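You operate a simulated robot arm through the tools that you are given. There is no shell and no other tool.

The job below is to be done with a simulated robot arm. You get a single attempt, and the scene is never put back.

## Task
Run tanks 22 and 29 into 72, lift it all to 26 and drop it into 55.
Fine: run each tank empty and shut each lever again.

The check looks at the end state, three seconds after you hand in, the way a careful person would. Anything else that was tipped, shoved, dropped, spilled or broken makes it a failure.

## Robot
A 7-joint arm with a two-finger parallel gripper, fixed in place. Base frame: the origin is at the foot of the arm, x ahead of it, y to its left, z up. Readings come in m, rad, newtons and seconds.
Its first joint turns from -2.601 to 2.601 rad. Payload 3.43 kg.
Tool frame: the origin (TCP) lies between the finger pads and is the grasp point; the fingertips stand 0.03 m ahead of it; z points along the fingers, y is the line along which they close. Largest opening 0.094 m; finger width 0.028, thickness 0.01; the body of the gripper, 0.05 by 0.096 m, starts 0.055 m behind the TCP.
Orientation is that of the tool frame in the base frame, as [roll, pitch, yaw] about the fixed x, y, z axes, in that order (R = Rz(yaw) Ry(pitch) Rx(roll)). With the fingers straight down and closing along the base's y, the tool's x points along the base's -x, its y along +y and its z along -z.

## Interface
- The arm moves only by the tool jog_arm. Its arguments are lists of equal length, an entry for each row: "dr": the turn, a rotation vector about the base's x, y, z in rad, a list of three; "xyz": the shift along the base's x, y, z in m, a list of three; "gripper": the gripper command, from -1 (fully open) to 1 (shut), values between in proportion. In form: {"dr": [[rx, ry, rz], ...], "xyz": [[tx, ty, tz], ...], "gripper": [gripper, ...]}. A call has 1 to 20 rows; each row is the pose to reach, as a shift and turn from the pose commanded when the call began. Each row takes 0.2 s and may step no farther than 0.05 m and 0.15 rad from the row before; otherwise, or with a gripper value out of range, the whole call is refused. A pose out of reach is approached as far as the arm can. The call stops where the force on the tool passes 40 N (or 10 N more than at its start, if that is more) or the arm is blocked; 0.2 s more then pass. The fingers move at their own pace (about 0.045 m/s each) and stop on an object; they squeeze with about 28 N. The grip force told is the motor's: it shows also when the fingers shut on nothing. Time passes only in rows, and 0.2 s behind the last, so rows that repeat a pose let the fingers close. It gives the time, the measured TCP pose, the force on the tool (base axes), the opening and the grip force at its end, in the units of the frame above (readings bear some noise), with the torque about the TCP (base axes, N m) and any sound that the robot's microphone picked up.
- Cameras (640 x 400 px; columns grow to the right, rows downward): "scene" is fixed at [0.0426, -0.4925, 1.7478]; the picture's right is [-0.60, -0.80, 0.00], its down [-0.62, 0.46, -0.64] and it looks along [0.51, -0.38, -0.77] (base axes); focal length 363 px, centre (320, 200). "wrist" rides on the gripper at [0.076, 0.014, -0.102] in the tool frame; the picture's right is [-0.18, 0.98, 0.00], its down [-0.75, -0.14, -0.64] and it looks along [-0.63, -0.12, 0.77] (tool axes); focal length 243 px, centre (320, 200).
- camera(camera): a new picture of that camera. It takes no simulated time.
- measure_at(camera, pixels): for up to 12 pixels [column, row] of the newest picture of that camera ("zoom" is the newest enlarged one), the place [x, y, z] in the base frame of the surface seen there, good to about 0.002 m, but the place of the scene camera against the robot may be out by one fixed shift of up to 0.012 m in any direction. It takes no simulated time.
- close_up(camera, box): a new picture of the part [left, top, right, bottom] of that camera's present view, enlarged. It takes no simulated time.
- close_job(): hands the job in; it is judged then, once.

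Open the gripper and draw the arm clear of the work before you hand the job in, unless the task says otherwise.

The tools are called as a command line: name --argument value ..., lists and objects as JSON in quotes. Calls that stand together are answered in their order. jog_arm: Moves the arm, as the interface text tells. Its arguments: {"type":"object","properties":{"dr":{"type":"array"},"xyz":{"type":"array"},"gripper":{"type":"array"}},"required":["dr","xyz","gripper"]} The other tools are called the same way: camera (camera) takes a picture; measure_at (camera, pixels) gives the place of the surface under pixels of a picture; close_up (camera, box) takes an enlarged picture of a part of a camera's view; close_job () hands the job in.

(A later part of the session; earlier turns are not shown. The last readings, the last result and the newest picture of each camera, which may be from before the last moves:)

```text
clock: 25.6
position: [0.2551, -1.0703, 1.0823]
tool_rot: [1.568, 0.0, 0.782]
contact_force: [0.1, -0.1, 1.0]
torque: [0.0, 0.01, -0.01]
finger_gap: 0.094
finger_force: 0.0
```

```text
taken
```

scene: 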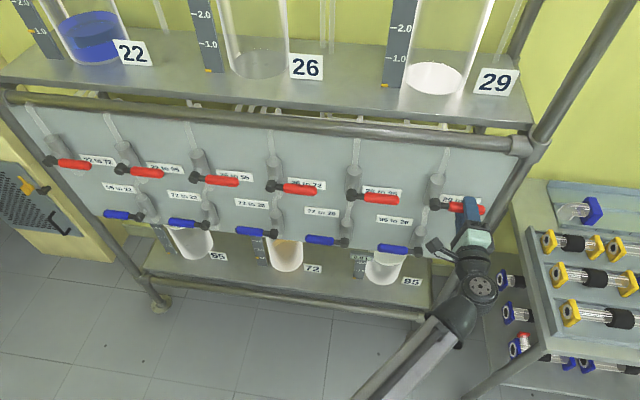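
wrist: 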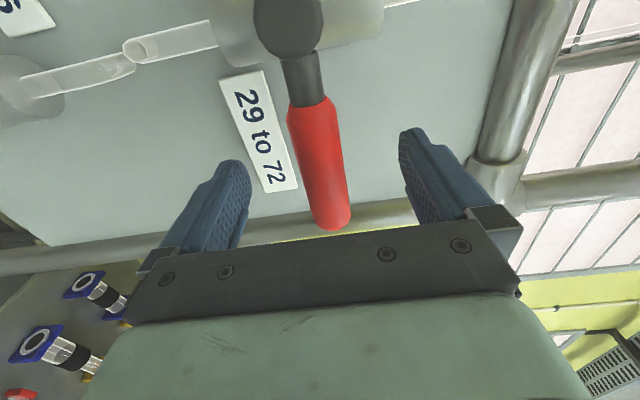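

Lever 29→72 is shut and the handle is free at (320,165). I retreat 0.12 m from the panel, then traverse left toward 22→72.

jog_arm --dr '[[0, 0, 0], [0, 0, 0], [0, 0, 0], [0, 0, 0], [0, 0, 0], [0, 0, 0], [0, 0, 0], [0, 0, 0], [0, 0, 0], [0, 0, 0]]' --xyz '[[-0.022, 0.022, 0], [-0.044, 0.044, 0], [-0.066, 0.066, 0], [-0.085, 0.085, 0], [-0.051, 0.119, 0], [-0.017, 0.153, 0], [0.017, 0.187, 0], [0.051, 0.221, 0], [0.085, 0.255, 0], [0.119, 0.289, 0]]' --gripper '[-1, -1, -1, -1, -1, -1, -1, -1, -1, -1]'

camera --camera "scene"

```text
clock: 27.8
position: [0.3749, -0.7817, 1.0814]
tool_rot: [1.568, 0.0, 0.781]
contact_force: [0.4, -0.5, 0.4]
torque: [0.04, 0.01, -0.07]
finger_gap: 0.0939
finger_force: 0.0
```

```text
taken
```

scene: 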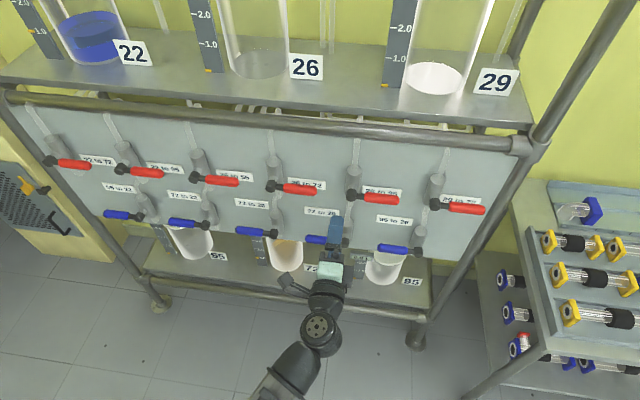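

The traverse is clean and lever 29→72 at (458,207) looks level with the others. I continue left along the panel at the same standoff.

jog_arm --dr '[[0, 0, 0], [0, 0, 0], [0, 0, 0], [0, 0, 0], [0, 0, 0], [0, 0, 0], [0, 0, 0], [0, 0, 0], [0, 0, 0], [0, 0, 0], [0, 0, 0], [0, 0, 0], [0, 0, 0], [0, 0, 0]]' --xyz '[[0.034, 0.034, 0], [0.068, 0.068, 0], [0.102, 0.102, 0], [0.136, 0.136, 0], [0.17, 0.17, 0], [0.204, 0.204, 0], [0.238, 0.238, 0], [0.272, 0.272, 0], [0.306, 0.306, 0], [0.34, 0.34, 0], [0.374, 0.374, 0], [0.408, 0.408, 0], [0.442, 0.442, 0], [0.472, 0.472, 0]]' --gripper '[-1, -1, -1, -1, -1, -1, -1, -1, -1, -1, -1, -1, -1, -1]'

camera --camera "scene"

camera --camera "wrist"

```text
clock: 30.8
position: [0.8463, -0.3097, 1.0863]
tool_rot: [1.569, -0.003, 0.782]
contact_force: [0.0, -0.4, 0.0]
torque: [0.01, 0.02, -0.05]
finger_gap: 0.0938
finger_force: 0.0
```

```text
taken
```

scene: 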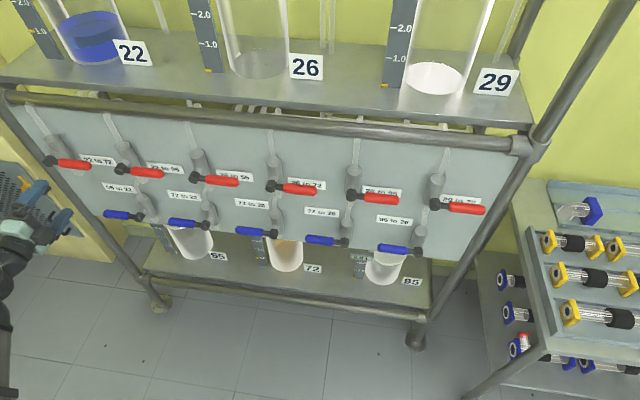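

```text
taken
```

wrist: 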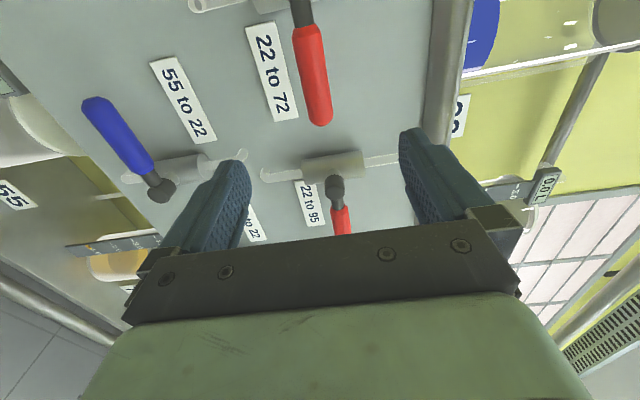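

The wrist view shows handle 22→72 from (300,30) to (320,120) ahead of the fingers. I measure it, plus the cabinet to the left, for clearance.

measure_at --camera "wrist" --pixels '[[302, 10], [308, 40], [313, 70], [317, 95], [320, 115], [335, 185], [340, 215], [158, 188], [125, 140], [350, 165], [445, 60], [445, 110]]'

measure_at --camera "scene" --pixels '[[48, 161], [75, 165], [12, 228], [35, 188], [60, 215], [25, 170], [90, 250], [10, 160], [5, 130], [118, 255]]'

```text
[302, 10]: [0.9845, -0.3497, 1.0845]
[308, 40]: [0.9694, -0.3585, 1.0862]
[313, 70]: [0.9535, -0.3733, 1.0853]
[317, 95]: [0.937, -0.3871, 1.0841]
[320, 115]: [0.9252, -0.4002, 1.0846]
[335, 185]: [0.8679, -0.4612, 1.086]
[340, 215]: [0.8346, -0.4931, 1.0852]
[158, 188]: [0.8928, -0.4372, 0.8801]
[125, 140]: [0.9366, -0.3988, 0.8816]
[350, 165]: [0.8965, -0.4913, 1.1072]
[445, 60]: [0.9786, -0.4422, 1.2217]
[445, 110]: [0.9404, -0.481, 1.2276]
```

```text
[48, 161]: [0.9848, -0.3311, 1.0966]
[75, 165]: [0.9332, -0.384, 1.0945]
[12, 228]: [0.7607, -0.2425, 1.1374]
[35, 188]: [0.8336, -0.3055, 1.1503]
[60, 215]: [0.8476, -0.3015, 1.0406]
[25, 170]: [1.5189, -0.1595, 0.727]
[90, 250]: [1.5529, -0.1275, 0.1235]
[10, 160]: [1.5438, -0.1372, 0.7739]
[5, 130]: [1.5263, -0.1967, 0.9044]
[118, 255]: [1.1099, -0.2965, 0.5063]
```

I zoom on the hub at the top of the wrist view to find the pivot exactly.

close_up --camera "wrist" --box '[220, 0, 400, 60]'

```text
3.56 times, centred on (310, 30) of wrist
```

zoom: 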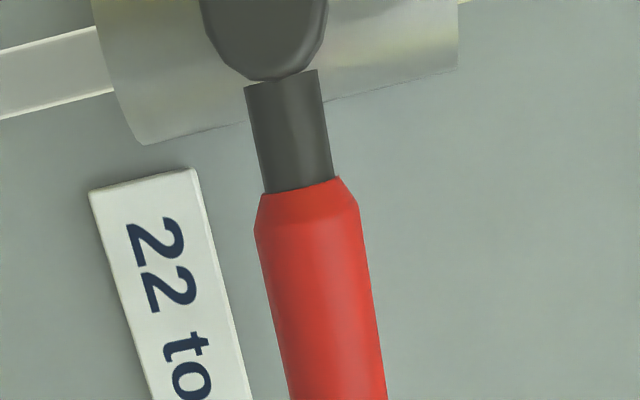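

measure_at --camera "zoom" --pixels '[[265, 10], [265, 40], [265, 70], [290, 110], [295, 180], [300, 195], [310, 250], [320, 330], [220, 50], [320, 30], [335, 390]]'

```text
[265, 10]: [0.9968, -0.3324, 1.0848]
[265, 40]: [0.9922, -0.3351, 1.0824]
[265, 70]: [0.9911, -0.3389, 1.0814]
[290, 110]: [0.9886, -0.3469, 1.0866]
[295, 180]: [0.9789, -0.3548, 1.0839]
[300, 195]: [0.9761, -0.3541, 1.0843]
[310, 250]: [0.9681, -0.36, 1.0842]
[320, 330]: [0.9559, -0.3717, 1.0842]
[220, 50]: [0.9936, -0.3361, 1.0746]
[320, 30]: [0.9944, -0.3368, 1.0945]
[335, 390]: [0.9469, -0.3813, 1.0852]
```

The hub is at s≈-0.468, z≈1.0845. I align with the handle's grip point and move straight in with open fingers.

jog_arm --dr '[[0, 0, 0], [0, 0, 0], [0, 0, 0], [0, 0, 0], [0, 0, 0], [0, 0, 0], [0, 0, 0]]' --xyz '[[0.0142, 0.0142, -0.001], [0.0362, -0.0078, -0.002], [0.0582, -0.0298, -0.002], [0.0782, -0.0498, -0.002], [0.09, -0.0616, -0.002], [0.0995, -0.0711, -0.002], [0.0995, -0.0711, -0.002]]' --gripper '[-1, -1, -1, -1, -1, -1, -1]'

camera --camera "wrist"

camera --camera "scene"

```text
clock: 32.4
position: [0.947, -0.3812, 1.081]
tool_rot: [1.568, 0.0, 0.781]
contact_force: [0.8, 0.0, 0.6]
torque: [-0.03, 0.01, 0.01]
finger_gap: 0.094
finger_force: 0.1
```

```text
taken
```

wrist: 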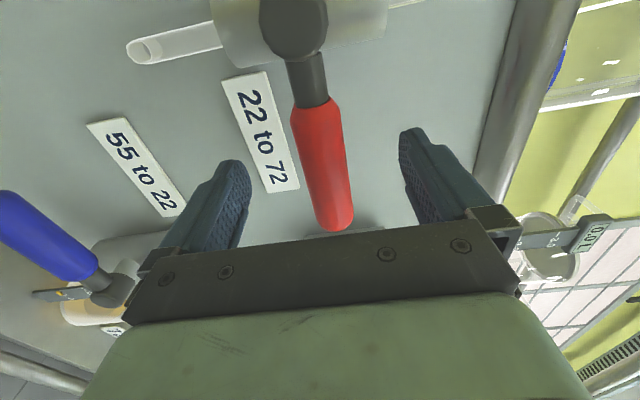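

```text
taken
```

scene: 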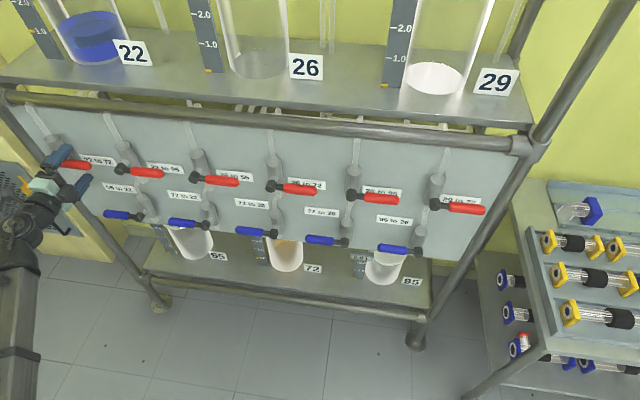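

The fingers straddle the 22→72 handle just as before. I close to the loose fork and turn it upward along its arc to about 83°.

jog_arm --dr '[[0, 0, 0], [0, 0, 0], [0, 0, 0], [0, 0, 0], [-0.0849, 0.0849, 0], [-0.1697, 0.1697, 0], [-0.2546, 0.2546, 0], [-0.3394, 0.3394, 0], [-0.4243, 0.4243, 0], [-0.5091, 0.5091, 0], [-0.594, 0.594, 0], [-0.6788, 0.6788, 0], [-0.7637, 0.7637, 0], [-0.8485, 0.8485, 0], [-0.9334, 0.9334, 0], [-1.0182, 1.0182, 0]]' --xyz '[[0, 0, 0], [0, 0, 0], [0, 0, 0], [0, 0, 0], [0.0003, 0.0003, 0.0082], [0.0014, 0.0014, 0.0163], [0.0031, 0.0031, 0.0241], [0.0055, 0.0055, 0.0316], [0.0085, 0.0085, 0.0387], [0.012, 0.012, 0.0452], [0.0161, 0.0161, 0.051], [0.0207, 0.0207, 0.0561], [0.0256, 0.0256, 0.0604], [0.0309, 0.0309, 0.0638], [0.0364, 0.0364, 0.0664], [0.0421, 0.0421, 0.0679]]' --gripper '[0.277, 0.277, 0.277, 0.277, 0.277, 0.277, 0.277, 0.277, 0.277, 0.277, 0.277, 0.277, 0.277, 0.277, 0.277, 0.277]'

camera --camera "wrist"

camera --camera "scene"

```text
clock: 35.8
position: [0.9885, -0.3396, 1.1502]
tool_rot: [1.545, 1.442, 0.763]
contact_force: [-1.1, -1.5, -0.2]
torque: [0.04, -0.02, 0.01]
finger_gap: 0.0343
finger_force: 0.4
```

```text
taken
```

wrist: 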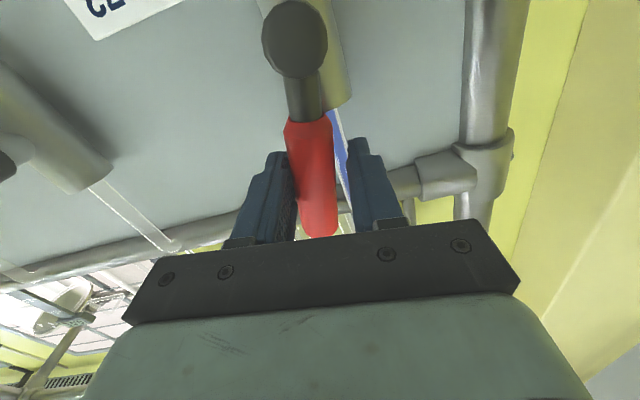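

```text
taken
```

scene: 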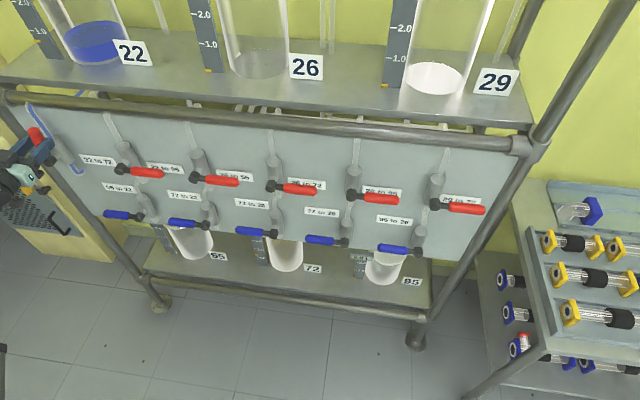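

The lever is up and blue liquid runs through the left pipe at (50,140). I hold still for 4 s while tank 22 drains and then check the gauges.

jog_arm --dr '[[0, 0, 0], [0, 0, 0], [0, 0, 0], [0, 0, 0], [0, 0, 0], [0, 0, 0], [0, 0, 0], [0, 0, 0], [0, 0, 0], [0, 0, 0], [0, 0, 0], [0, 0, 0], [0, 0, 0], [0, 0, 0], [0, 0, 0], [0, 0, 0], [0, 0, 0], [0, 0, 0], [0, 0, 0], [0, 0, 0]]' --xyz '[[0, 0, 0], [0, 0, 0], [0, 0, 0], [0, 0, 0], [0, 0, 0], [0, 0, 0], [0, 0, 0], [0, 0, 0], [0, 0, 0], [0, 0, 0], [0, 0, 0], [0, 0, 0], [0, 0, 0], [0, 0, 0], [0, 0, 0], [0, 0, 0], [0, 0, 0], [0, 0, 0], [0, 0, 0], [0, 0, 0]]' --gripper '[0.277, 0.277, 0.277, 0.277, 0.277, 0.277, 0.277, 0.277, 0.277, 0.277, 0.277, 0.277, 0.277, 0.277, 0.277, 0.277, 0.277, 0.277, 0.277, 0.277]'

close_up --camera "scene" --box '[0, 0, 400, 30]'

close_up --camera "scene" --box '[140, 220, 430, 300]'

```text
clock: 40.0
position: [0.9885, -0.3385, 1.1484]
tool_rot: [1.547, 1.44, 0.764]
contact_force: [-0.4, -0.9, -0.2]
torque: [0.01, -0.01, 0.02]
finger_gap: 0.0339
finger_force: 0.0
```

```text
1.60 times, centred on (200, 15) of scene
```

zoom: 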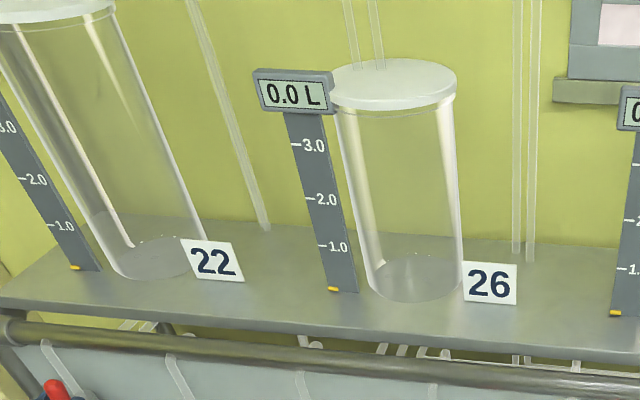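

```text
2.21 times, centred on (285, 260) of scene
```

zoom: 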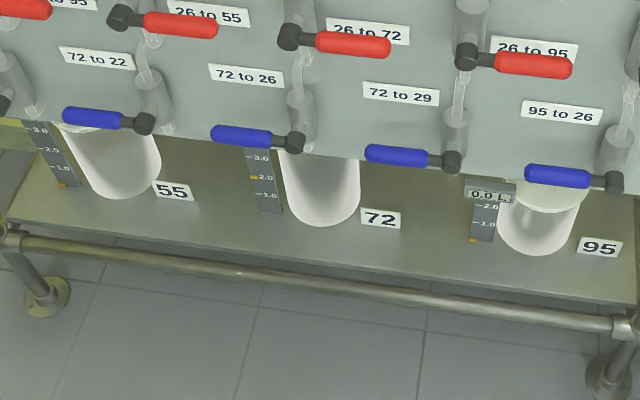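

Tank 22 looks empty with its float at the bottom, and 72's float is at 2.0. I check tank 22's bottom and pipe close up.

close_up --camera "scene" --box '[0, 10, 180, 120]'

close_up --camera "scene" --box '[0, 90, 160, 190]'

```text
3.56 times, centred on (90, 65) of scene
```

zoom: 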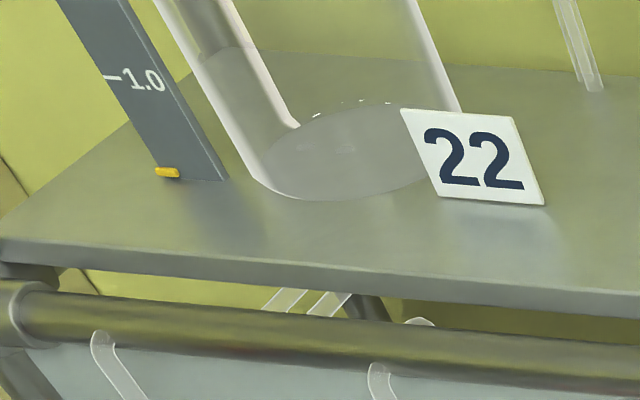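

```text
4.00 times, centred on (80, 140) of scene
```

zoom: 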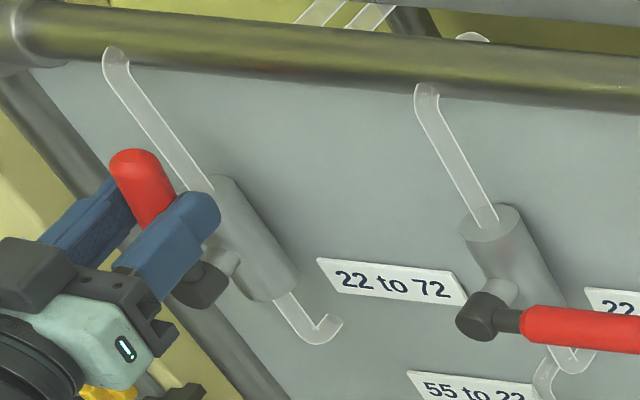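

Tank 22 is bare and its pipe clear. I turn the lever back down to closed and press lightly against the stop.

jog_arm --dr '[[0.0849, -0.0849, 0], [0.1697, -0.1697, 0], [0.2546, -0.2546, 0], [0.3394, -0.3394, 0], [0.4243, -0.4243, 0], [0.5091, -0.5091, 0], [0.594, -0.594, 0], [0.6788, -0.6788, 0], [0.7637, -0.7637, 0], [0.8485, -0.8485, 0], [0.9334, -0.9334, 0], [1.0182, -1.0182, 0], [1.0607, -1.0607, 0], [1.1031, -1.1031, 0]]' --xyz '[[-0.0057, -0.0057, -0.0015], [-0.0112, -0.0112, -0.0041], [-0.0165, -0.0165, -0.0075], [-0.0214, -0.0214, -0.0118], [-0.026, -0.026, -0.0169], [-0.0301, -0.0301, -0.0227], [-0.0336, -0.0336, -0.0292], [-0.0366, -0.0366, -0.0363], [-0.039, -0.039, -0.0438], [-0.0407, -0.0407, -0.0516], [-0.0418, -0.0418, -0.0597], [-0.0421, -0.0421, -0.0679], [-0.042, -0.042, -0.072], [-0.0418, -0.0418, -0.0761]]' --gripper '[0.277, 0.277, 0.277, 0.277, 0.277, 0.277, 0.277, 0.277, 0.277, 0.277, 0.277, 0.277, 0.277, 0.277]'

camera --camera "wrist"

camera --camera "scene"

```text
clock: 43.0
position: [0.9436, -0.3806, 1.0803]
tool_rot: [1.581, -0.115, 0.786]
contact_force: [0.9, 2.2, 5.8]
torque: [-0.1, 0.05, 0.0]
finger_gap: 0.0367
finger_force: 2.4
out of reach, approached as far as the arm can: row 14
```

```text
taken
```

wrist: 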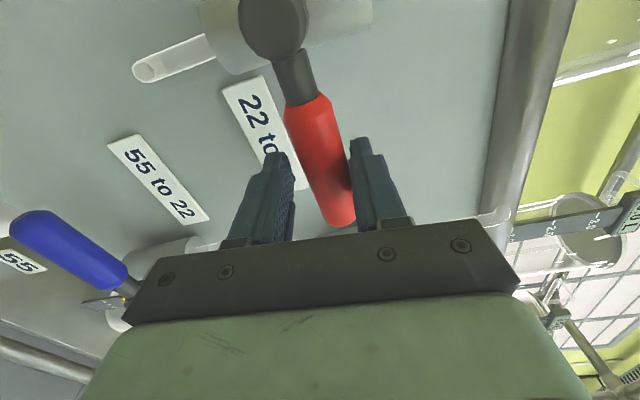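

```text
taken
```

scene: 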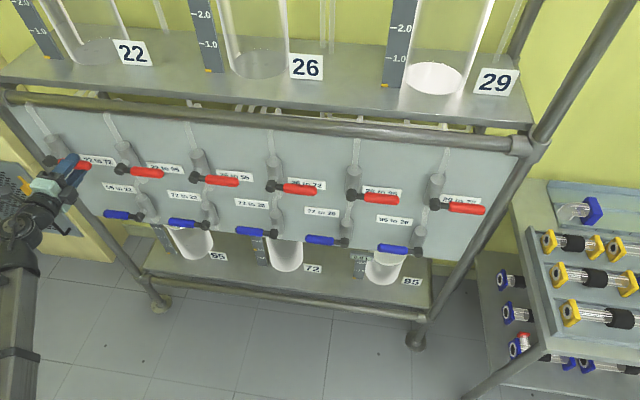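

The handle is horizontal again with 6 N upward; the last rotation bit was out of wrist range. I press straight down a few millimetres to confirm the stop.

jog_arm --dr '[[-0.02, 0.02, 0], [-0.02, 0.02, 0], [-0.02, 0.02, 0]]' --xyz '[[0, 0, -0.002], [0, 0, -0.005], [0, 0, -0.006]]' --gripper '[0.277, 0.277, 0.277]'

close_up --camera "scene" --box '[0, 110, 160, 210]'

```text
clock: 43.8
position: [0.9433, -0.3822, 1.0772]
tool_rot: [1.576, -0.088, 0.785]
contact_force: [-3.1, 5.6, 15.8]
torque: [-0.42, -0.05, -0.07]
finger_gap: 0.0422
finger_force: 7.5
```

```text
4.00 times, centred on (80, 160) of scene
```

zoom: 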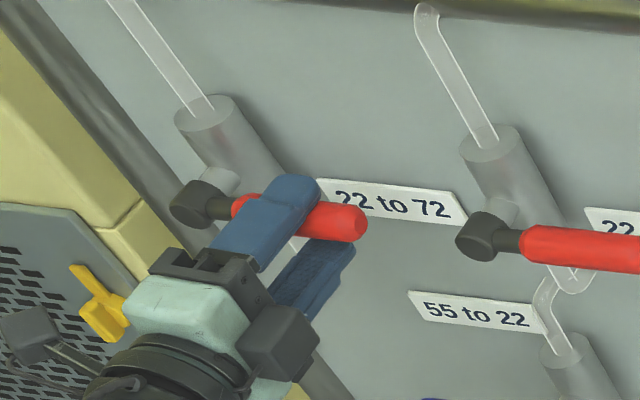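

Both supply levers are now shut (15.8 N at the stop). I relieve the pressure, level the tool, open the fingers and back out.

jog_arm --dr '[[-0.032, 0.032, 0], [-0.062, 0.062, 0], [-0.062, 0.062, 0], [-0.062, 0.062, 0], [-0.062, 0.062, 0], [-0.062, 0.062, 0], [-0.062, 0.062, 0], [-0.062, 0.062, 0], [-0.062, 0.062, 0]]' --xyz '[[0, 0, 0.004], [0, 0, 0.0075], [0, 0, 0.0075], [0, 0, 0.0075], [0, 0, 0.0075], [-0.022, 0.022, 0.0075], [-0.044, 0.044, 0.0075], [-0.066, 0.066, 0.0075], [-0.085, 0.085, 0.0075]]' --gripper '[0.277, 0.277, -1, -1, -1, -1, -1, -1, -1]'

camera --camera "scene"

close_up --camera "scene" --box '[0, 110, 160, 210]'

```text
clock: 45.8
position: [0.8602, -0.2963, 1.0814]
tool_rot: [1.568, -0.005, 0.783]
contact_force: [0.4, 0.3, -0.8]
torque: [0.01, -0.02, -0.02]
finger_gap: 0.0941
finger_force: 0.0
```

```text
taken
```

scene: 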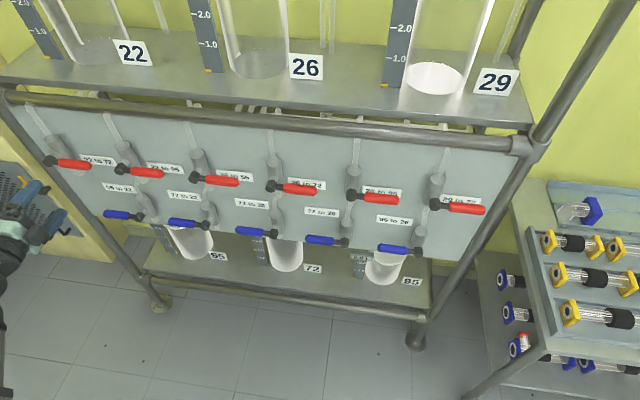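

```text
4.00 times, centred on (80, 160) of scene
```

zoom: 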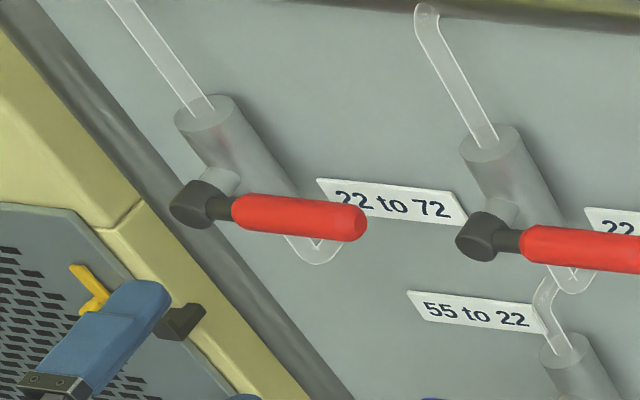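

Lever 22→72 sits level like its neighbours. I now traverse right and down to the blue 72→26 lever, keeping the same standoff.

jog_arm --dr '[[0, 0, 0], [0, 0, 0], [0, 0, 0], [0, 0, 0], [0, 0, 0], [0, 0, 0], [0, 0, 0], [0, 0, 0], [0, 0, 0], [0, 0, 0], [0, 0, 0], [0, 0, 0]]' --xyz '[[-0.025, -0.025, -0.0167], [-0.05, -0.05, -0.0333], [-0.075, -0.075, -0.05], [-0.1, -0.1, -0.0667], [-0.125, -0.125, -0.0833], [-0.15, -0.15, -0.1], [-0.175, -0.175, -0.1167], [-0.2, -0.2, -0.1333], [-0.225, -0.225, -0.15], [-0.25, -0.25, -0.1667], [-0.275, -0.275, -0.1833], [-0.3, -0.3, -0.2]]' --gripper '[-1, -1, -1, -1, -1, -1, -1, -1, -1, -1, -1, -1]'

camera --camera "scene"

camera --camera "wrist"

```text
clock: 48.4
position: [0.5601, -0.6011, 0.8846]
tool_rot: [1.567, -0.005, 0.782]
contact_force: [-0.2, -0.4, 0.1]
torque: [-0.02, -0.02, 0.03]
finger_gap: 0.094
finger_force: 0.0
out of reach, approached as far as the arm can: row 4, 5, 6, 7, 8, 9, 10
```

```text
taken
```

scene: 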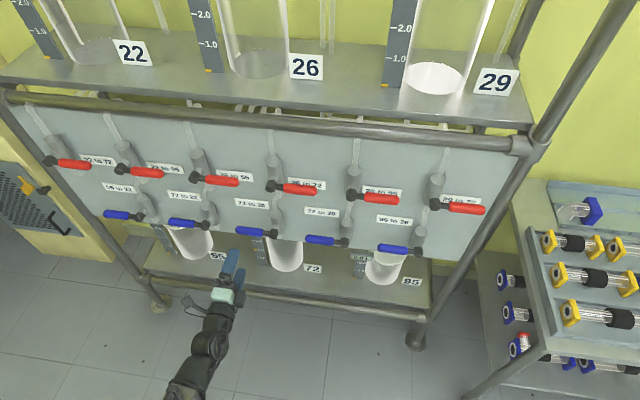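

```text
taken
```

wrist: 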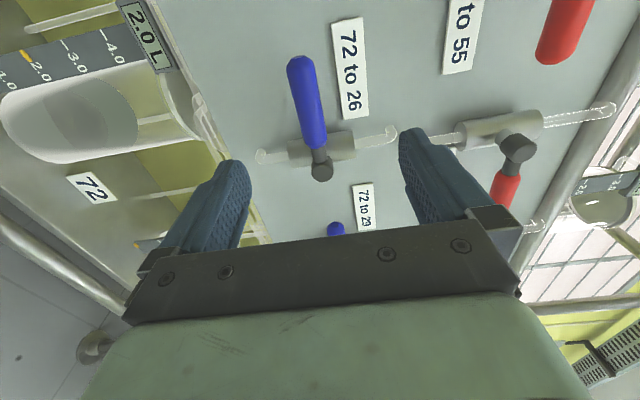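

The wrist view shows lever 72→26 with handle from (300,65) to (316,145) and hub at (321,168); gauge 72 reads 2.0 L. I measure it.

measure_at --camera "wrist" --pixels '[[299, 65], [304, 90], [310, 115], [314, 135], [319, 155], [321, 168], [322, 178], [312, 172], [331, 166], [345, 148], [300, 155], [510, 150]]'

close_up --camera "wrist" --box '[220, 30, 440, 200]'

```text
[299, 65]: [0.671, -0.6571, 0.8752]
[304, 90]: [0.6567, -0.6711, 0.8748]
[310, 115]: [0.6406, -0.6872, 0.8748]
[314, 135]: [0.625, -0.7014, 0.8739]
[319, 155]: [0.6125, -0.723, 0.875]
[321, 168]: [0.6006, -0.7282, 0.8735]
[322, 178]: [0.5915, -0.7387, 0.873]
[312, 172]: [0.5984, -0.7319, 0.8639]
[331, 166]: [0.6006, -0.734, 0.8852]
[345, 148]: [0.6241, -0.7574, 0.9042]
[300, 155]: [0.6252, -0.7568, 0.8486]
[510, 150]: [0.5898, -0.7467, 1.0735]
```

```text
2.35 times, centred on (330, 115) of wrist
```

zoom: 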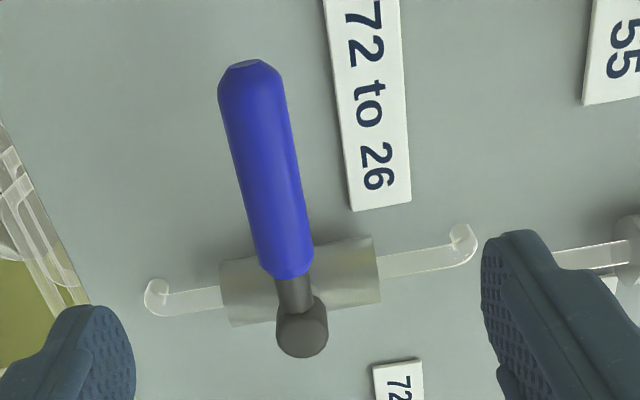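

The 72→26 hub is near s=0.095, z=0.8745, handle to the left. I move in around its handle with open fingers.

jog_arm --dr '[[0, 0, 0], [0, 0, 0], [0, 0, 0], [0, 0, 0], [0, 0, 0], [0, 0, 0]]' --xyz '[[0.0018, 0.0018, -0.009], [0.0238, -0.0202, -0.009], [0.0458, -0.0422, -0.009], [0.0658, -0.0622, -0.009], [0.0845, -0.0809, -0.009], [0.0845, -0.0809, -0.009]]' --gripper '[-1, -1, -1, -1, -1, -1]'

camera --camera "wrist"

camera --camera "scene"

```text
clock: 49.8
position: [0.6443, -0.6788, 0.8732]
tool_rot: [1.568, -0.004, 0.781]
contact_force: [0.4, 0.7, 0.5]
torque: [0.0, -0.02, -0.01]
finger_gap: 0.0939
finger_force: 0.1
```

```text
taken
```

wrist: 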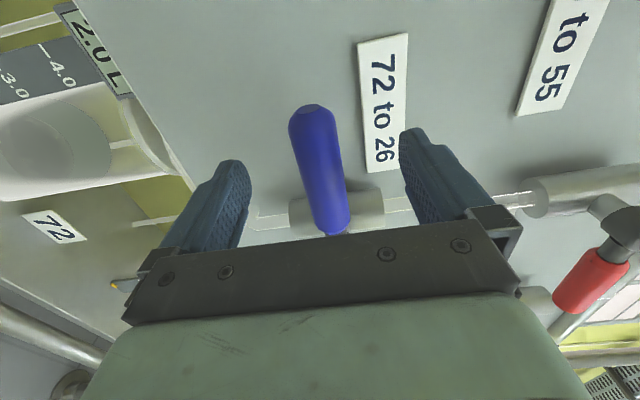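

```text
taken
```

scene: 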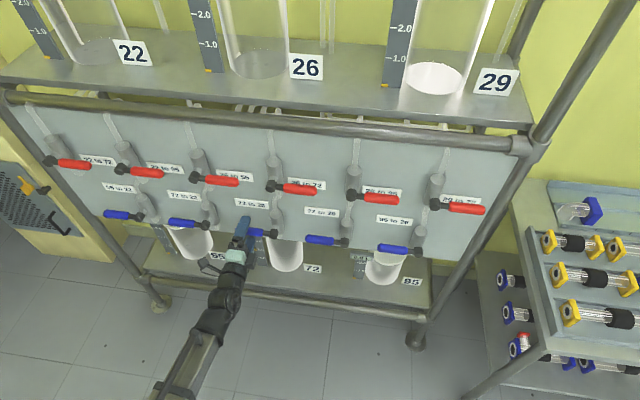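

The blue handle is centred between the fingers at (320,170). I close to the loose fork and test upward gently by 10 mm.

jog_arm --dr '[[0, 0, 0], [0, 0, 0], [0, 0, 0], [0, 0, 0], [0, 0, 0], [0, 0, 0], [0, 0, 0]]' --xyz '[[0, 0, 0], [0, 0, 0], [0, 0, 0], [0, 0, 0], [0, 0, 0.004], [0, 0, 0.007], [0, 0, 0.01]]' --gripper '[0.277, 0.277, 0.277, 0.277, 0.277, 0.277, 0.277]'

camera --camera "wrist"

```text
clock: 51.4
position: [0.6449, -0.678, 0.8834]
tool_rot: [1.569, -0.004, 0.782]
contact_force: [-2.5, 2.3, -9.5]
torque: [0.05, 0.26, -0.05]
finger_gap: 0.0395
finger_force: 4.4
```

```text
taken
```

wrist: 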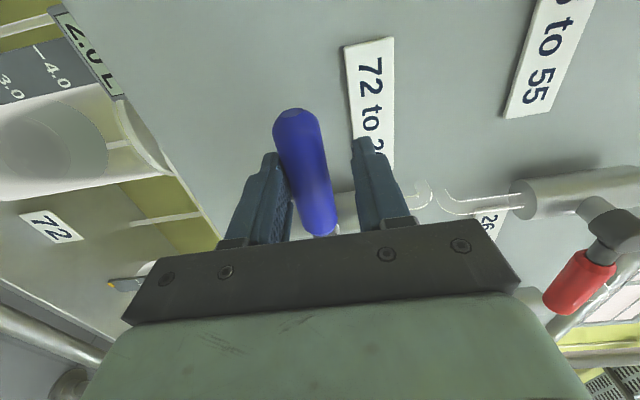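

Upward is blocked (−9.5 N, handle against the lower finger), so this lever opens downward. I relax back to centre and check what lies below, behind the panel edge.

jog_arm --dr '[[0, 0, 0], [0, 0, 0], [0, 0, 0]]' --xyz '[[0, 0, -0.005], [0, 0, -0.01], [0, 0, -0.01]]' --gripper '[0.277, 0.277, 0.277]'

camera --camera "wrist"

measure_at --camera "wrist" --pixels '[[80, 30], [20, 80], [140, 115], [170, 160], [60, 140], [140, 200], [150, 150], [60, 320], [100, 20], [20, 260]]'

measure_at --camera "scene" --pixels '[[190, 240], [285, 250], [283, 268], [262, 250], [300, 240], [312, 268], [180, 235], [250, 240]]'

```text
clock: 52.2
position: [0.6444, -0.6776, 0.874]
tool_rot: [1.567, -0.005, 0.782]
contact_force: [0.4, -0.7, -0.4]
torque: [0.01, -0.02, 0.01]
finger_gap: 0.0339
finger_force: 0.0
```

```text
taken
```

wrist: 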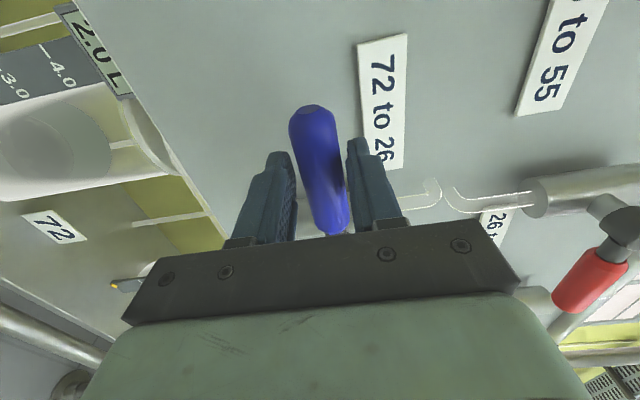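

```text
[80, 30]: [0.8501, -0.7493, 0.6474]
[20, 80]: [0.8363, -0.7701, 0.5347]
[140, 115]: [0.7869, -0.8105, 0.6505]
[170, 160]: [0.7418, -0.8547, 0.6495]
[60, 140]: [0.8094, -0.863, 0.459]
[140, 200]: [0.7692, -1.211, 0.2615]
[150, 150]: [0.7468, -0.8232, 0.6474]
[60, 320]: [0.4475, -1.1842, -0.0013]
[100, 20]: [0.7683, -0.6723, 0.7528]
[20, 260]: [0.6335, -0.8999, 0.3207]
```

```text
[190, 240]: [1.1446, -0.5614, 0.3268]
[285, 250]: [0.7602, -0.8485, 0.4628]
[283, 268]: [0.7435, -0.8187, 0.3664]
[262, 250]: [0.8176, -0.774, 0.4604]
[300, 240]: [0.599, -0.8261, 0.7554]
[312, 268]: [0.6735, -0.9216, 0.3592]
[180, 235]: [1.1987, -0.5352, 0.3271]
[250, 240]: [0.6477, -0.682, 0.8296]
```

Nothing is in the way below (tank tops are at z≈0.65 and well behind the panel). I turn the 72→26 handle downward along its arc.

jog_arm --dr '[[-0.0849, 0.0849, 0], [-0.1697, 0.1697, 0], [-0.2546, 0.2546, 0], [-0.3394, 0.3394, 0], [-0.4243, 0.4243, 0], [-0.5091, 0.5091, 0], [-0.594, 0.594, 0], [-0.6788, 0.6788, 0], [-0.7637, 0.7637, 0], [-0.8485, 0.8485, 0], [-0.9334, 0.9334, 0], [-1.0182, 1.0182, 0]]' --xyz '[[-0.0003, -0.0003, -0.0082], [-0.0014, -0.0014, -0.0163], [-0.0031, -0.0031, -0.0241], [-0.0055, -0.0055, -0.0316], [-0.0085, -0.0085, -0.0387], [-0.012, -0.012, -0.0452], [-0.0161, -0.0161, -0.051], [-0.0207, -0.0207, -0.0561], [-0.0256, -0.0256, -0.0604], [-0.0309, -0.0309, -0.0638], [-0.0364, -0.0364, -0.0664], [-0.0421, -0.0421, -0.0679]]' --gripper '[0.277, 0.277, 0.277, 0.277, 0.277, 0.277, 0.277, 0.277, 0.277, 0.277, 0.277, 0.277]'

camera --camera "wrist"

camera --camera "scene"

```text
clock: 54.8
position: [0.6026, -0.7201, 0.8057]
tool_rot: [1.545, 1.437, 0.763]
contact_force: [-0.2, 0.7, -0.2]
torque: [0.0, -0.02, 0.01]
finger_gap: 0.0342
finger_force: 0.3
```

```text
taken
```

wrist: 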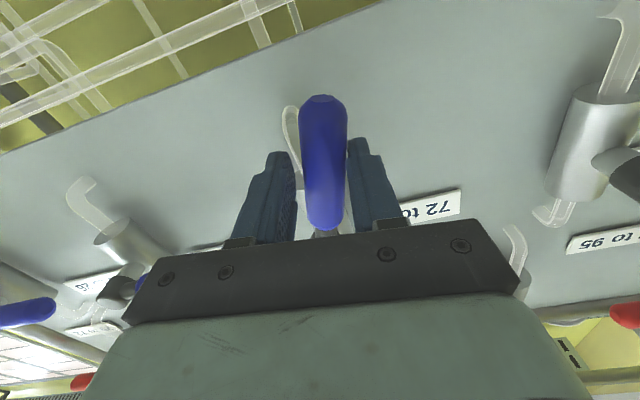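

```text
taken
```

scene: 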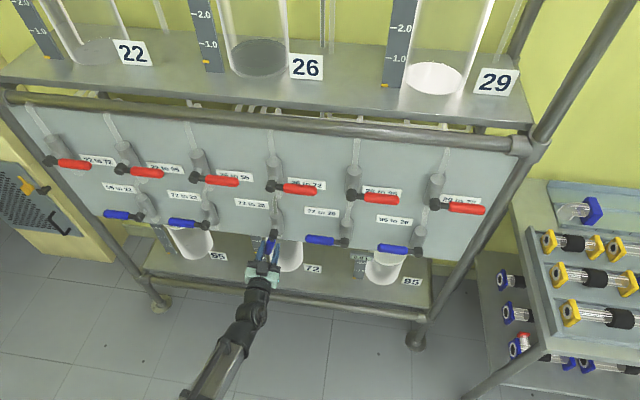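

The 72→26 lever is down and grey liquid is rising in tank 26 at (257,60). I hold still for 4 s and check the gauges.

jog_arm --dr '[[0, 0, 0], [0, 0, 0], [0, 0, 0], [0, 0, 0], [0, 0, 0], [0, 0, 0], [0, 0, 0], [0, 0, 0], [0, 0, 0], [0, 0, 0], [0, 0, 0], [0, 0, 0], [0, 0, 0], [0, 0, 0], [0, 0, 0], [0, 0, 0], [0, 0, 0], [0, 0, 0], [0, 0, 0], [0, 0, 0]]' --xyz '[[0, 0, 0], [0, 0, 0], [0, 0, 0], [0, 0, 0], [0, 0, 0], [0, 0, 0], [0, 0, 0], [0, 0, 0], [0, 0, 0], [0, 0, 0], [0, 0, 0], [0, 0, 0], [0, 0, 0], [0, 0, 0], [0, 0, 0], [0, 0, 0], [0, 0, 0], [0, 0, 0], [0, 0, 0], [0, 0, 0]]' --gripper '[0.277, 0.277, 0.277, 0.277, 0.277, 0.277, 0.277, 0.277, 0.277, 0.277, 0.277, 0.277, 0.277, 0.277, 0.277, 0.277, 0.277, 0.277, 0.277, 0.277]'

close_up --camera "scene" --box '[60, 0, 460, 30]'

close_up --camera "scene" --box '[180, 200, 380, 300]'

```text
clock: 59.0
position: [0.6034, -0.7193, 0.8054]
tool_rot: [1.546, 1.434, 0.762]
contact_force: [0.3, 0.2, 0.5]
torque: [0.0, 0.02, 0.0]
finger_gap: 0.0339
finger_force: 0.0
```

```text
1.60 times, centred on (260, 15) of scene
```

zoom: 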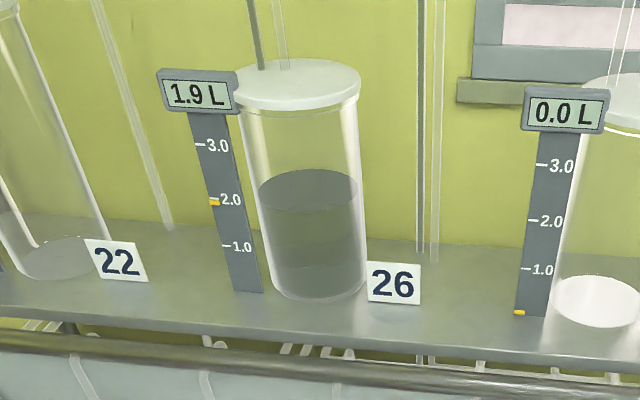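

```text
3.20 times, centred on (280, 250) of scene
```

zoom: 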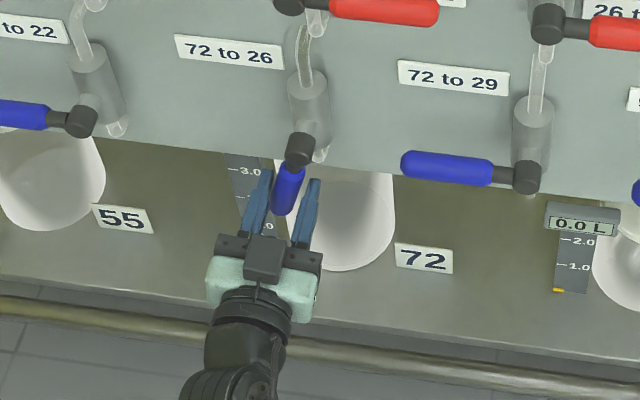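

Tank 26 reads 1.9 L, almost all lifted. I wait another 2.4 s for tank 72 to empty.

jog_arm --dr '[[0, 0, 0], [0, 0, 0], [0, 0, 0], [0, 0, 0], [0, 0, 0], [0, 0, 0], [0, 0, 0], [0, 0, 0], [0, 0, 0], [0, 0, 0], [0, 0, 0]]' --xyz '[[0, 0, 0], [0, 0, 0], [0, 0, 0], [0, 0, 0], [0, 0, 0], [0, 0, 0], [0, 0, 0], [0, 0, 0], [0, 0, 0], [0, 0, 0], [0, 0, 0]]' --gripper '[0.277, 0.277, 0.277, 0.277, 0.277, 0.277, 0.277, 0.277, 0.277, 0.277, 0.277]'

close_up --camera "scene" --box '[60, 0, 460, 30]'

close_up --camera "scene" --box '[240, 120, 320, 280]'

camera --camera "wrist"

```text
clock: 61.4
position: [0.6033, -0.7195, 0.806]
tool_rot: [1.547, 1.434, 0.765]
contact_force: [-0.1, 0.7, 0.5]
torque: [0.0, -0.02, -0.03]
finger_gap: 0.0342
finger_force: 0.1
```

```text
1.60 times, centred on (260, 15) of scene
```

zoom: 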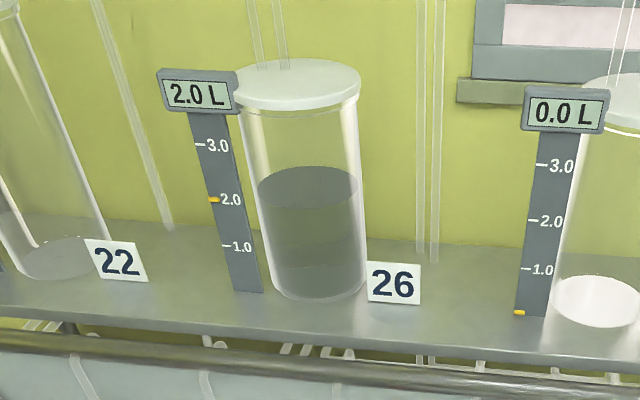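

```text
2.50 times, centred on (280, 200) of scene
```

zoom: 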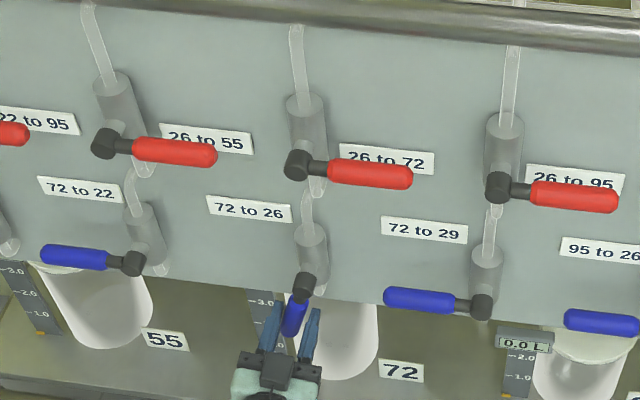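

```text
taken
```

wrist: 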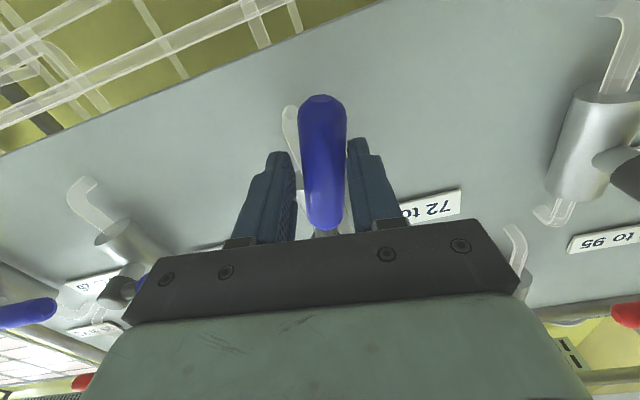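

Tank 26 reads 2.0 L and the riser pipe is clear. I turn the 72→26 lever back up to closed and press lightly against its stop.

jog_arm --dr '[[0.0849, -0.0849, 0], [0.1697, -0.1697, 0], [0.2546, -0.2546, 0], [0.3394, -0.3394, 0], [0.4243, -0.4243, 0], [0.5091, -0.5091, 0], [0.594, -0.594, 0], [0.6788, -0.6788, 0], [0.7637, -0.7637, 0], [0.8485, -0.8485, 0], [0.9334, -0.9334, 0], [1.0182, -1.0182, 0], [1.0182, -1.0182, 0], [1.0182, -1.0182, 0]]' --xyz '[[0.0057, 0.0057, 0.0015], [0.0112, 0.0112, 0.0041], [0.0165, 0.0165, 0.0075], [0.0214, 0.0214, 0.0118], [0.026, 0.026, 0.0169], [0.0301, 0.0301, 0.0227], [0.0336, 0.0336, 0.0292], [0.0366, 0.0366, 0.0363], [0.039, 0.039, 0.0438], [0.0407, 0.0407, 0.0516], [0.0418, 0.0418, 0.0597], [0.0421, 0.0421, 0.0679], [0.0421, 0.0421, 0.0739], [0.0421, 0.0421, 0.0799]]' --gripper '[0.277, 0.277, 0.277, 0.277, 0.277, 0.277, 0.277, 0.277, 0.277, 0.277, 0.277, 0.277, 0.277, 0.277]'

camera --camera "wrist"

camera --camera "scene"

```text
clock: 64.4
position: [0.6446, -0.6773, 0.8838]
tool_rot: [1.572, -0.005, 0.78]
contact_force: [-4.9, 3.6, -13.8]
torque: [0.11, 0.37, 0.07]
finger_gap: 0.0418
finger_force: 6.7
```

```text
taken
```

wrist: 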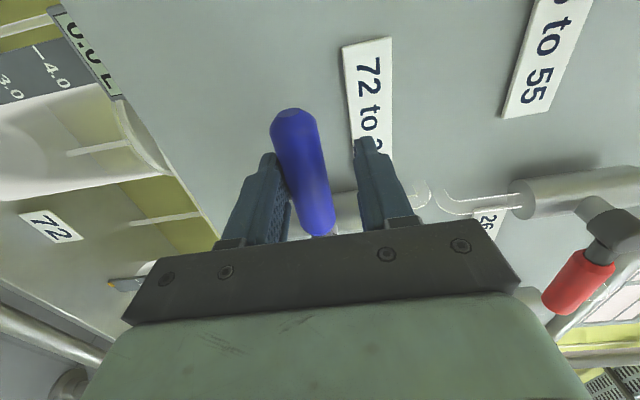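

```text
taken
```

scene: 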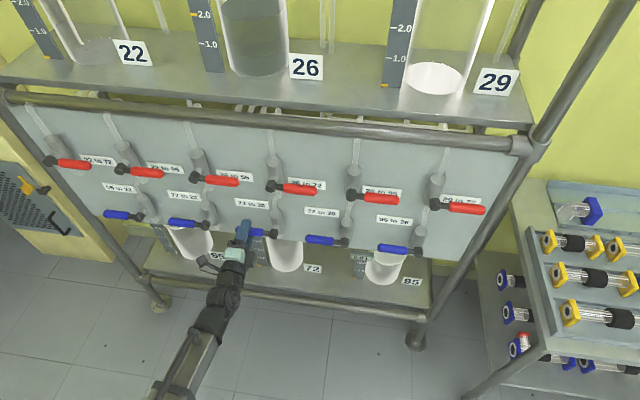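

Seated at the stop with 14 N, and gauge 72 reads 0.0 L. I relieve the pressure, open the fingers and back out 0.09 m.

jog_arm --dr '[[0, 0, 0], [0, 0, 0], [0, 0, 0], [0, 0, 0], [0, 0, 0], [0, 0, 0], [0, 0, 0], [0, 0, 0], [0, 0, 0]]' --xyz '[[0, 0, -0.006], [0, 0, -0.011], [0, 0, -0.011], [0, 0, -0.011], [0, 0, -0.011], [-0.016, 0.016, -0.011], [-0.032, 0.032, -0.011], [-0.048, 0.048, -0.011], [-0.064, 0.064, -0.011]]' --gripper '[0.277, 0.277, -1, -1, -1, -1, -1, -1, -1]'

camera --camera "wrist"

close_up --camera "scene" --box '[180, 180, 340, 290]'

```text
clock: 66.4
position: [0.5815, -0.6141, 0.8728]
tool_rot: [1.568, -0.005, 0.781]
contact_force: [-0.7, 0.3, 0.5]
torque: [0.0, 0.01, 0.01]
finger_gap: 0.094
finger_force: 0.1
```

```text
taken
```

wrist: 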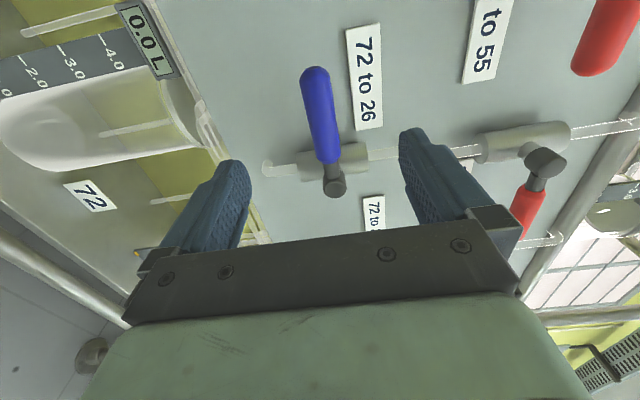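

```text
3.64 times, centred on (260, 235) of scene
```

zoom: 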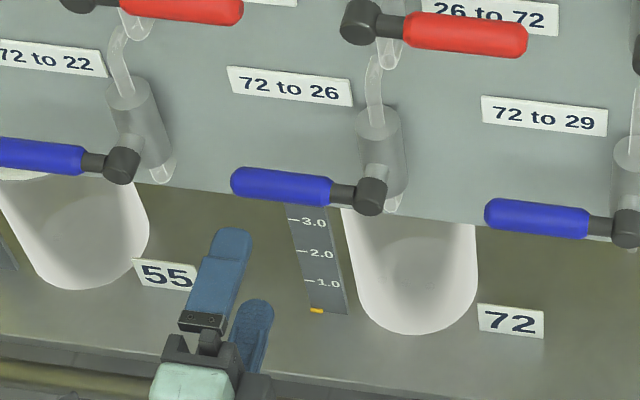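

Lever 72→26 is level and 72 reads 0.0 L. I move up and slightly left to the red 26→55 lever.

jog_arm --dr '[[0, 0, 0], [0, 0, 0], [0, 0, 0], [0, 0, 0], [0, 0, 0], [0, 0, 0]]' --xyz '[[0.004, 0.004, 0.036], [0.008, 0.008, 0.072], [0.012, 0.012, 0.108], [0.016, 0.016, 0.144], [0.02, 0.02, 0.18], [0.0223, 0.0223, 0.212]]' --gripper '[-1, -1, -1, -1, -1, -1]'

camera --camera "wrist"

camera --camera "scene"

```text
clock: 67.8
position: [0.5982, -0.5974, 1.0632]
tool_rot: [1.539, 0.072, 0.712]
contact_force: [0.5, 0.9, -0.7]
torque: [0.03, -0.03, -0.03]
finger_gap: 0.094
finger_force: 0.1
out of reach, approached as far as the arm can: row 4, 5, 6
```

```text
taken
```

wrist: 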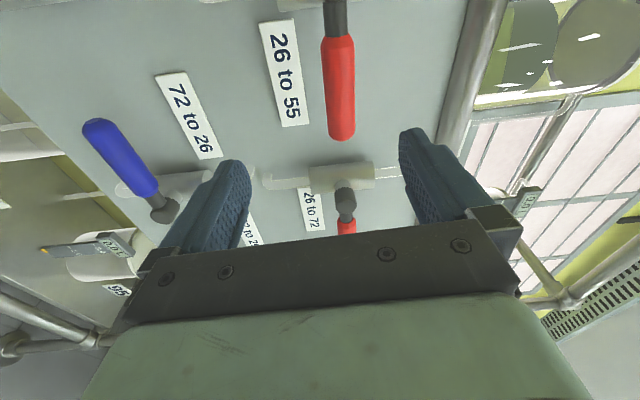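

```text
taken
```

scene: 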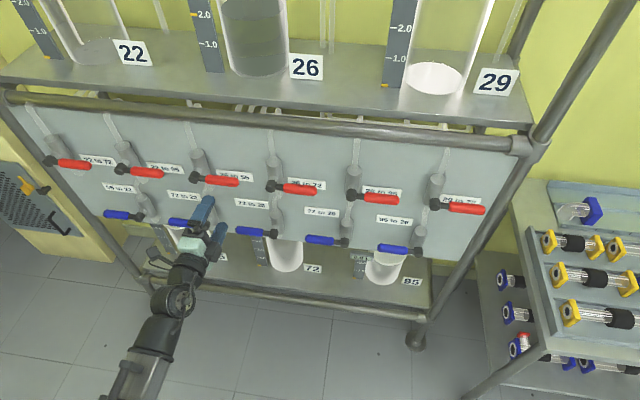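

The arm hit a reach limit and drifted slightly in orientation (yaw 0.712 instead of 0.785), but nothing was touched. I measure the 26→55 handle at (335,40)–(341,130) before correcting.

measure_at --camera "wrist" --pixels '[[335, 15], [337, 40], [338, 60], [340, 85], [341, 110], [341, 130], [344, 195], [345, 225], [157, 205], [345, 175]]'

close_up --camera "wrist" --box '[240, 0, 440, 60]'

```text
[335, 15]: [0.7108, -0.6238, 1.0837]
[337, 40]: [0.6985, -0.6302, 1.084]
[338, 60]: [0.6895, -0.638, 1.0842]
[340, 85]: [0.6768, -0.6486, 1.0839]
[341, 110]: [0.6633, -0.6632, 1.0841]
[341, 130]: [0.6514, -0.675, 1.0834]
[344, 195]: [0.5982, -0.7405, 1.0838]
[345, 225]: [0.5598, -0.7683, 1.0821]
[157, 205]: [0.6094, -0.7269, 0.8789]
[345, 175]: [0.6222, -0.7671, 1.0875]
```

```text
3.20 times, centred on (340, 30) of wrist
```

zoom: 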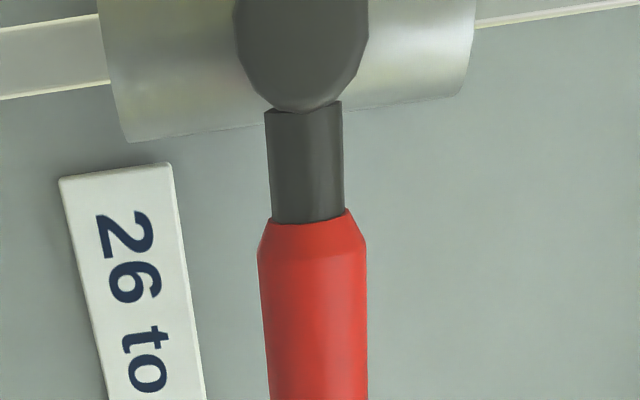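

The 26→55 hub is at s≈-0.078, z≈1.084, with the tip at s≈0.026. I correct the tool's orientation and height while easing a little toward the panel, where the arm has more room.

jog_arm --dr '[[0.024, -0.01, 0.024], [0.048, -0.021, 0.048], [0.072, -0.031, 0.072], [0.072, -0.031, 0.072]]' --xyz '[[0.008, -0.004, 0.007], [0.016, -0.008, 0.014], [0.0235, -0.0112, 0.021], [0.0235, -0.0112, 0.021]]' --gripper '[-1, -1, -1, -1]'

camera --camera "wrist"

```text
clock: 68.8
position: [0.6249, -0.6021, 1.1074]
tool_rot: [1.595, -0.078, 0.853]
contact_force: [-1.2, 0.6, -0.1]
torque: [0.02, 0.0, -0.01]
finger_gap: 0.094
finger_force: 0.1
out of reach, approached as far as the arm can: row 1
```

```text
taken
```

wrist: 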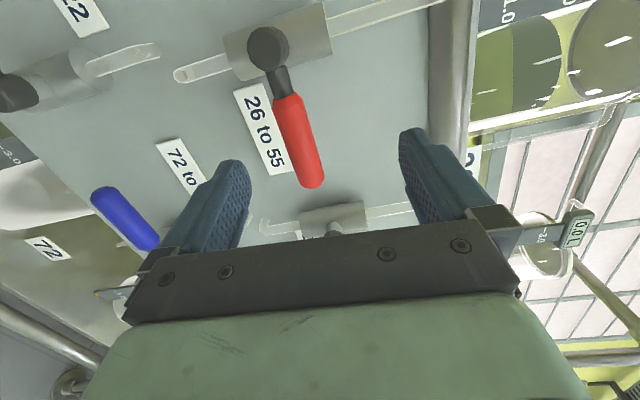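

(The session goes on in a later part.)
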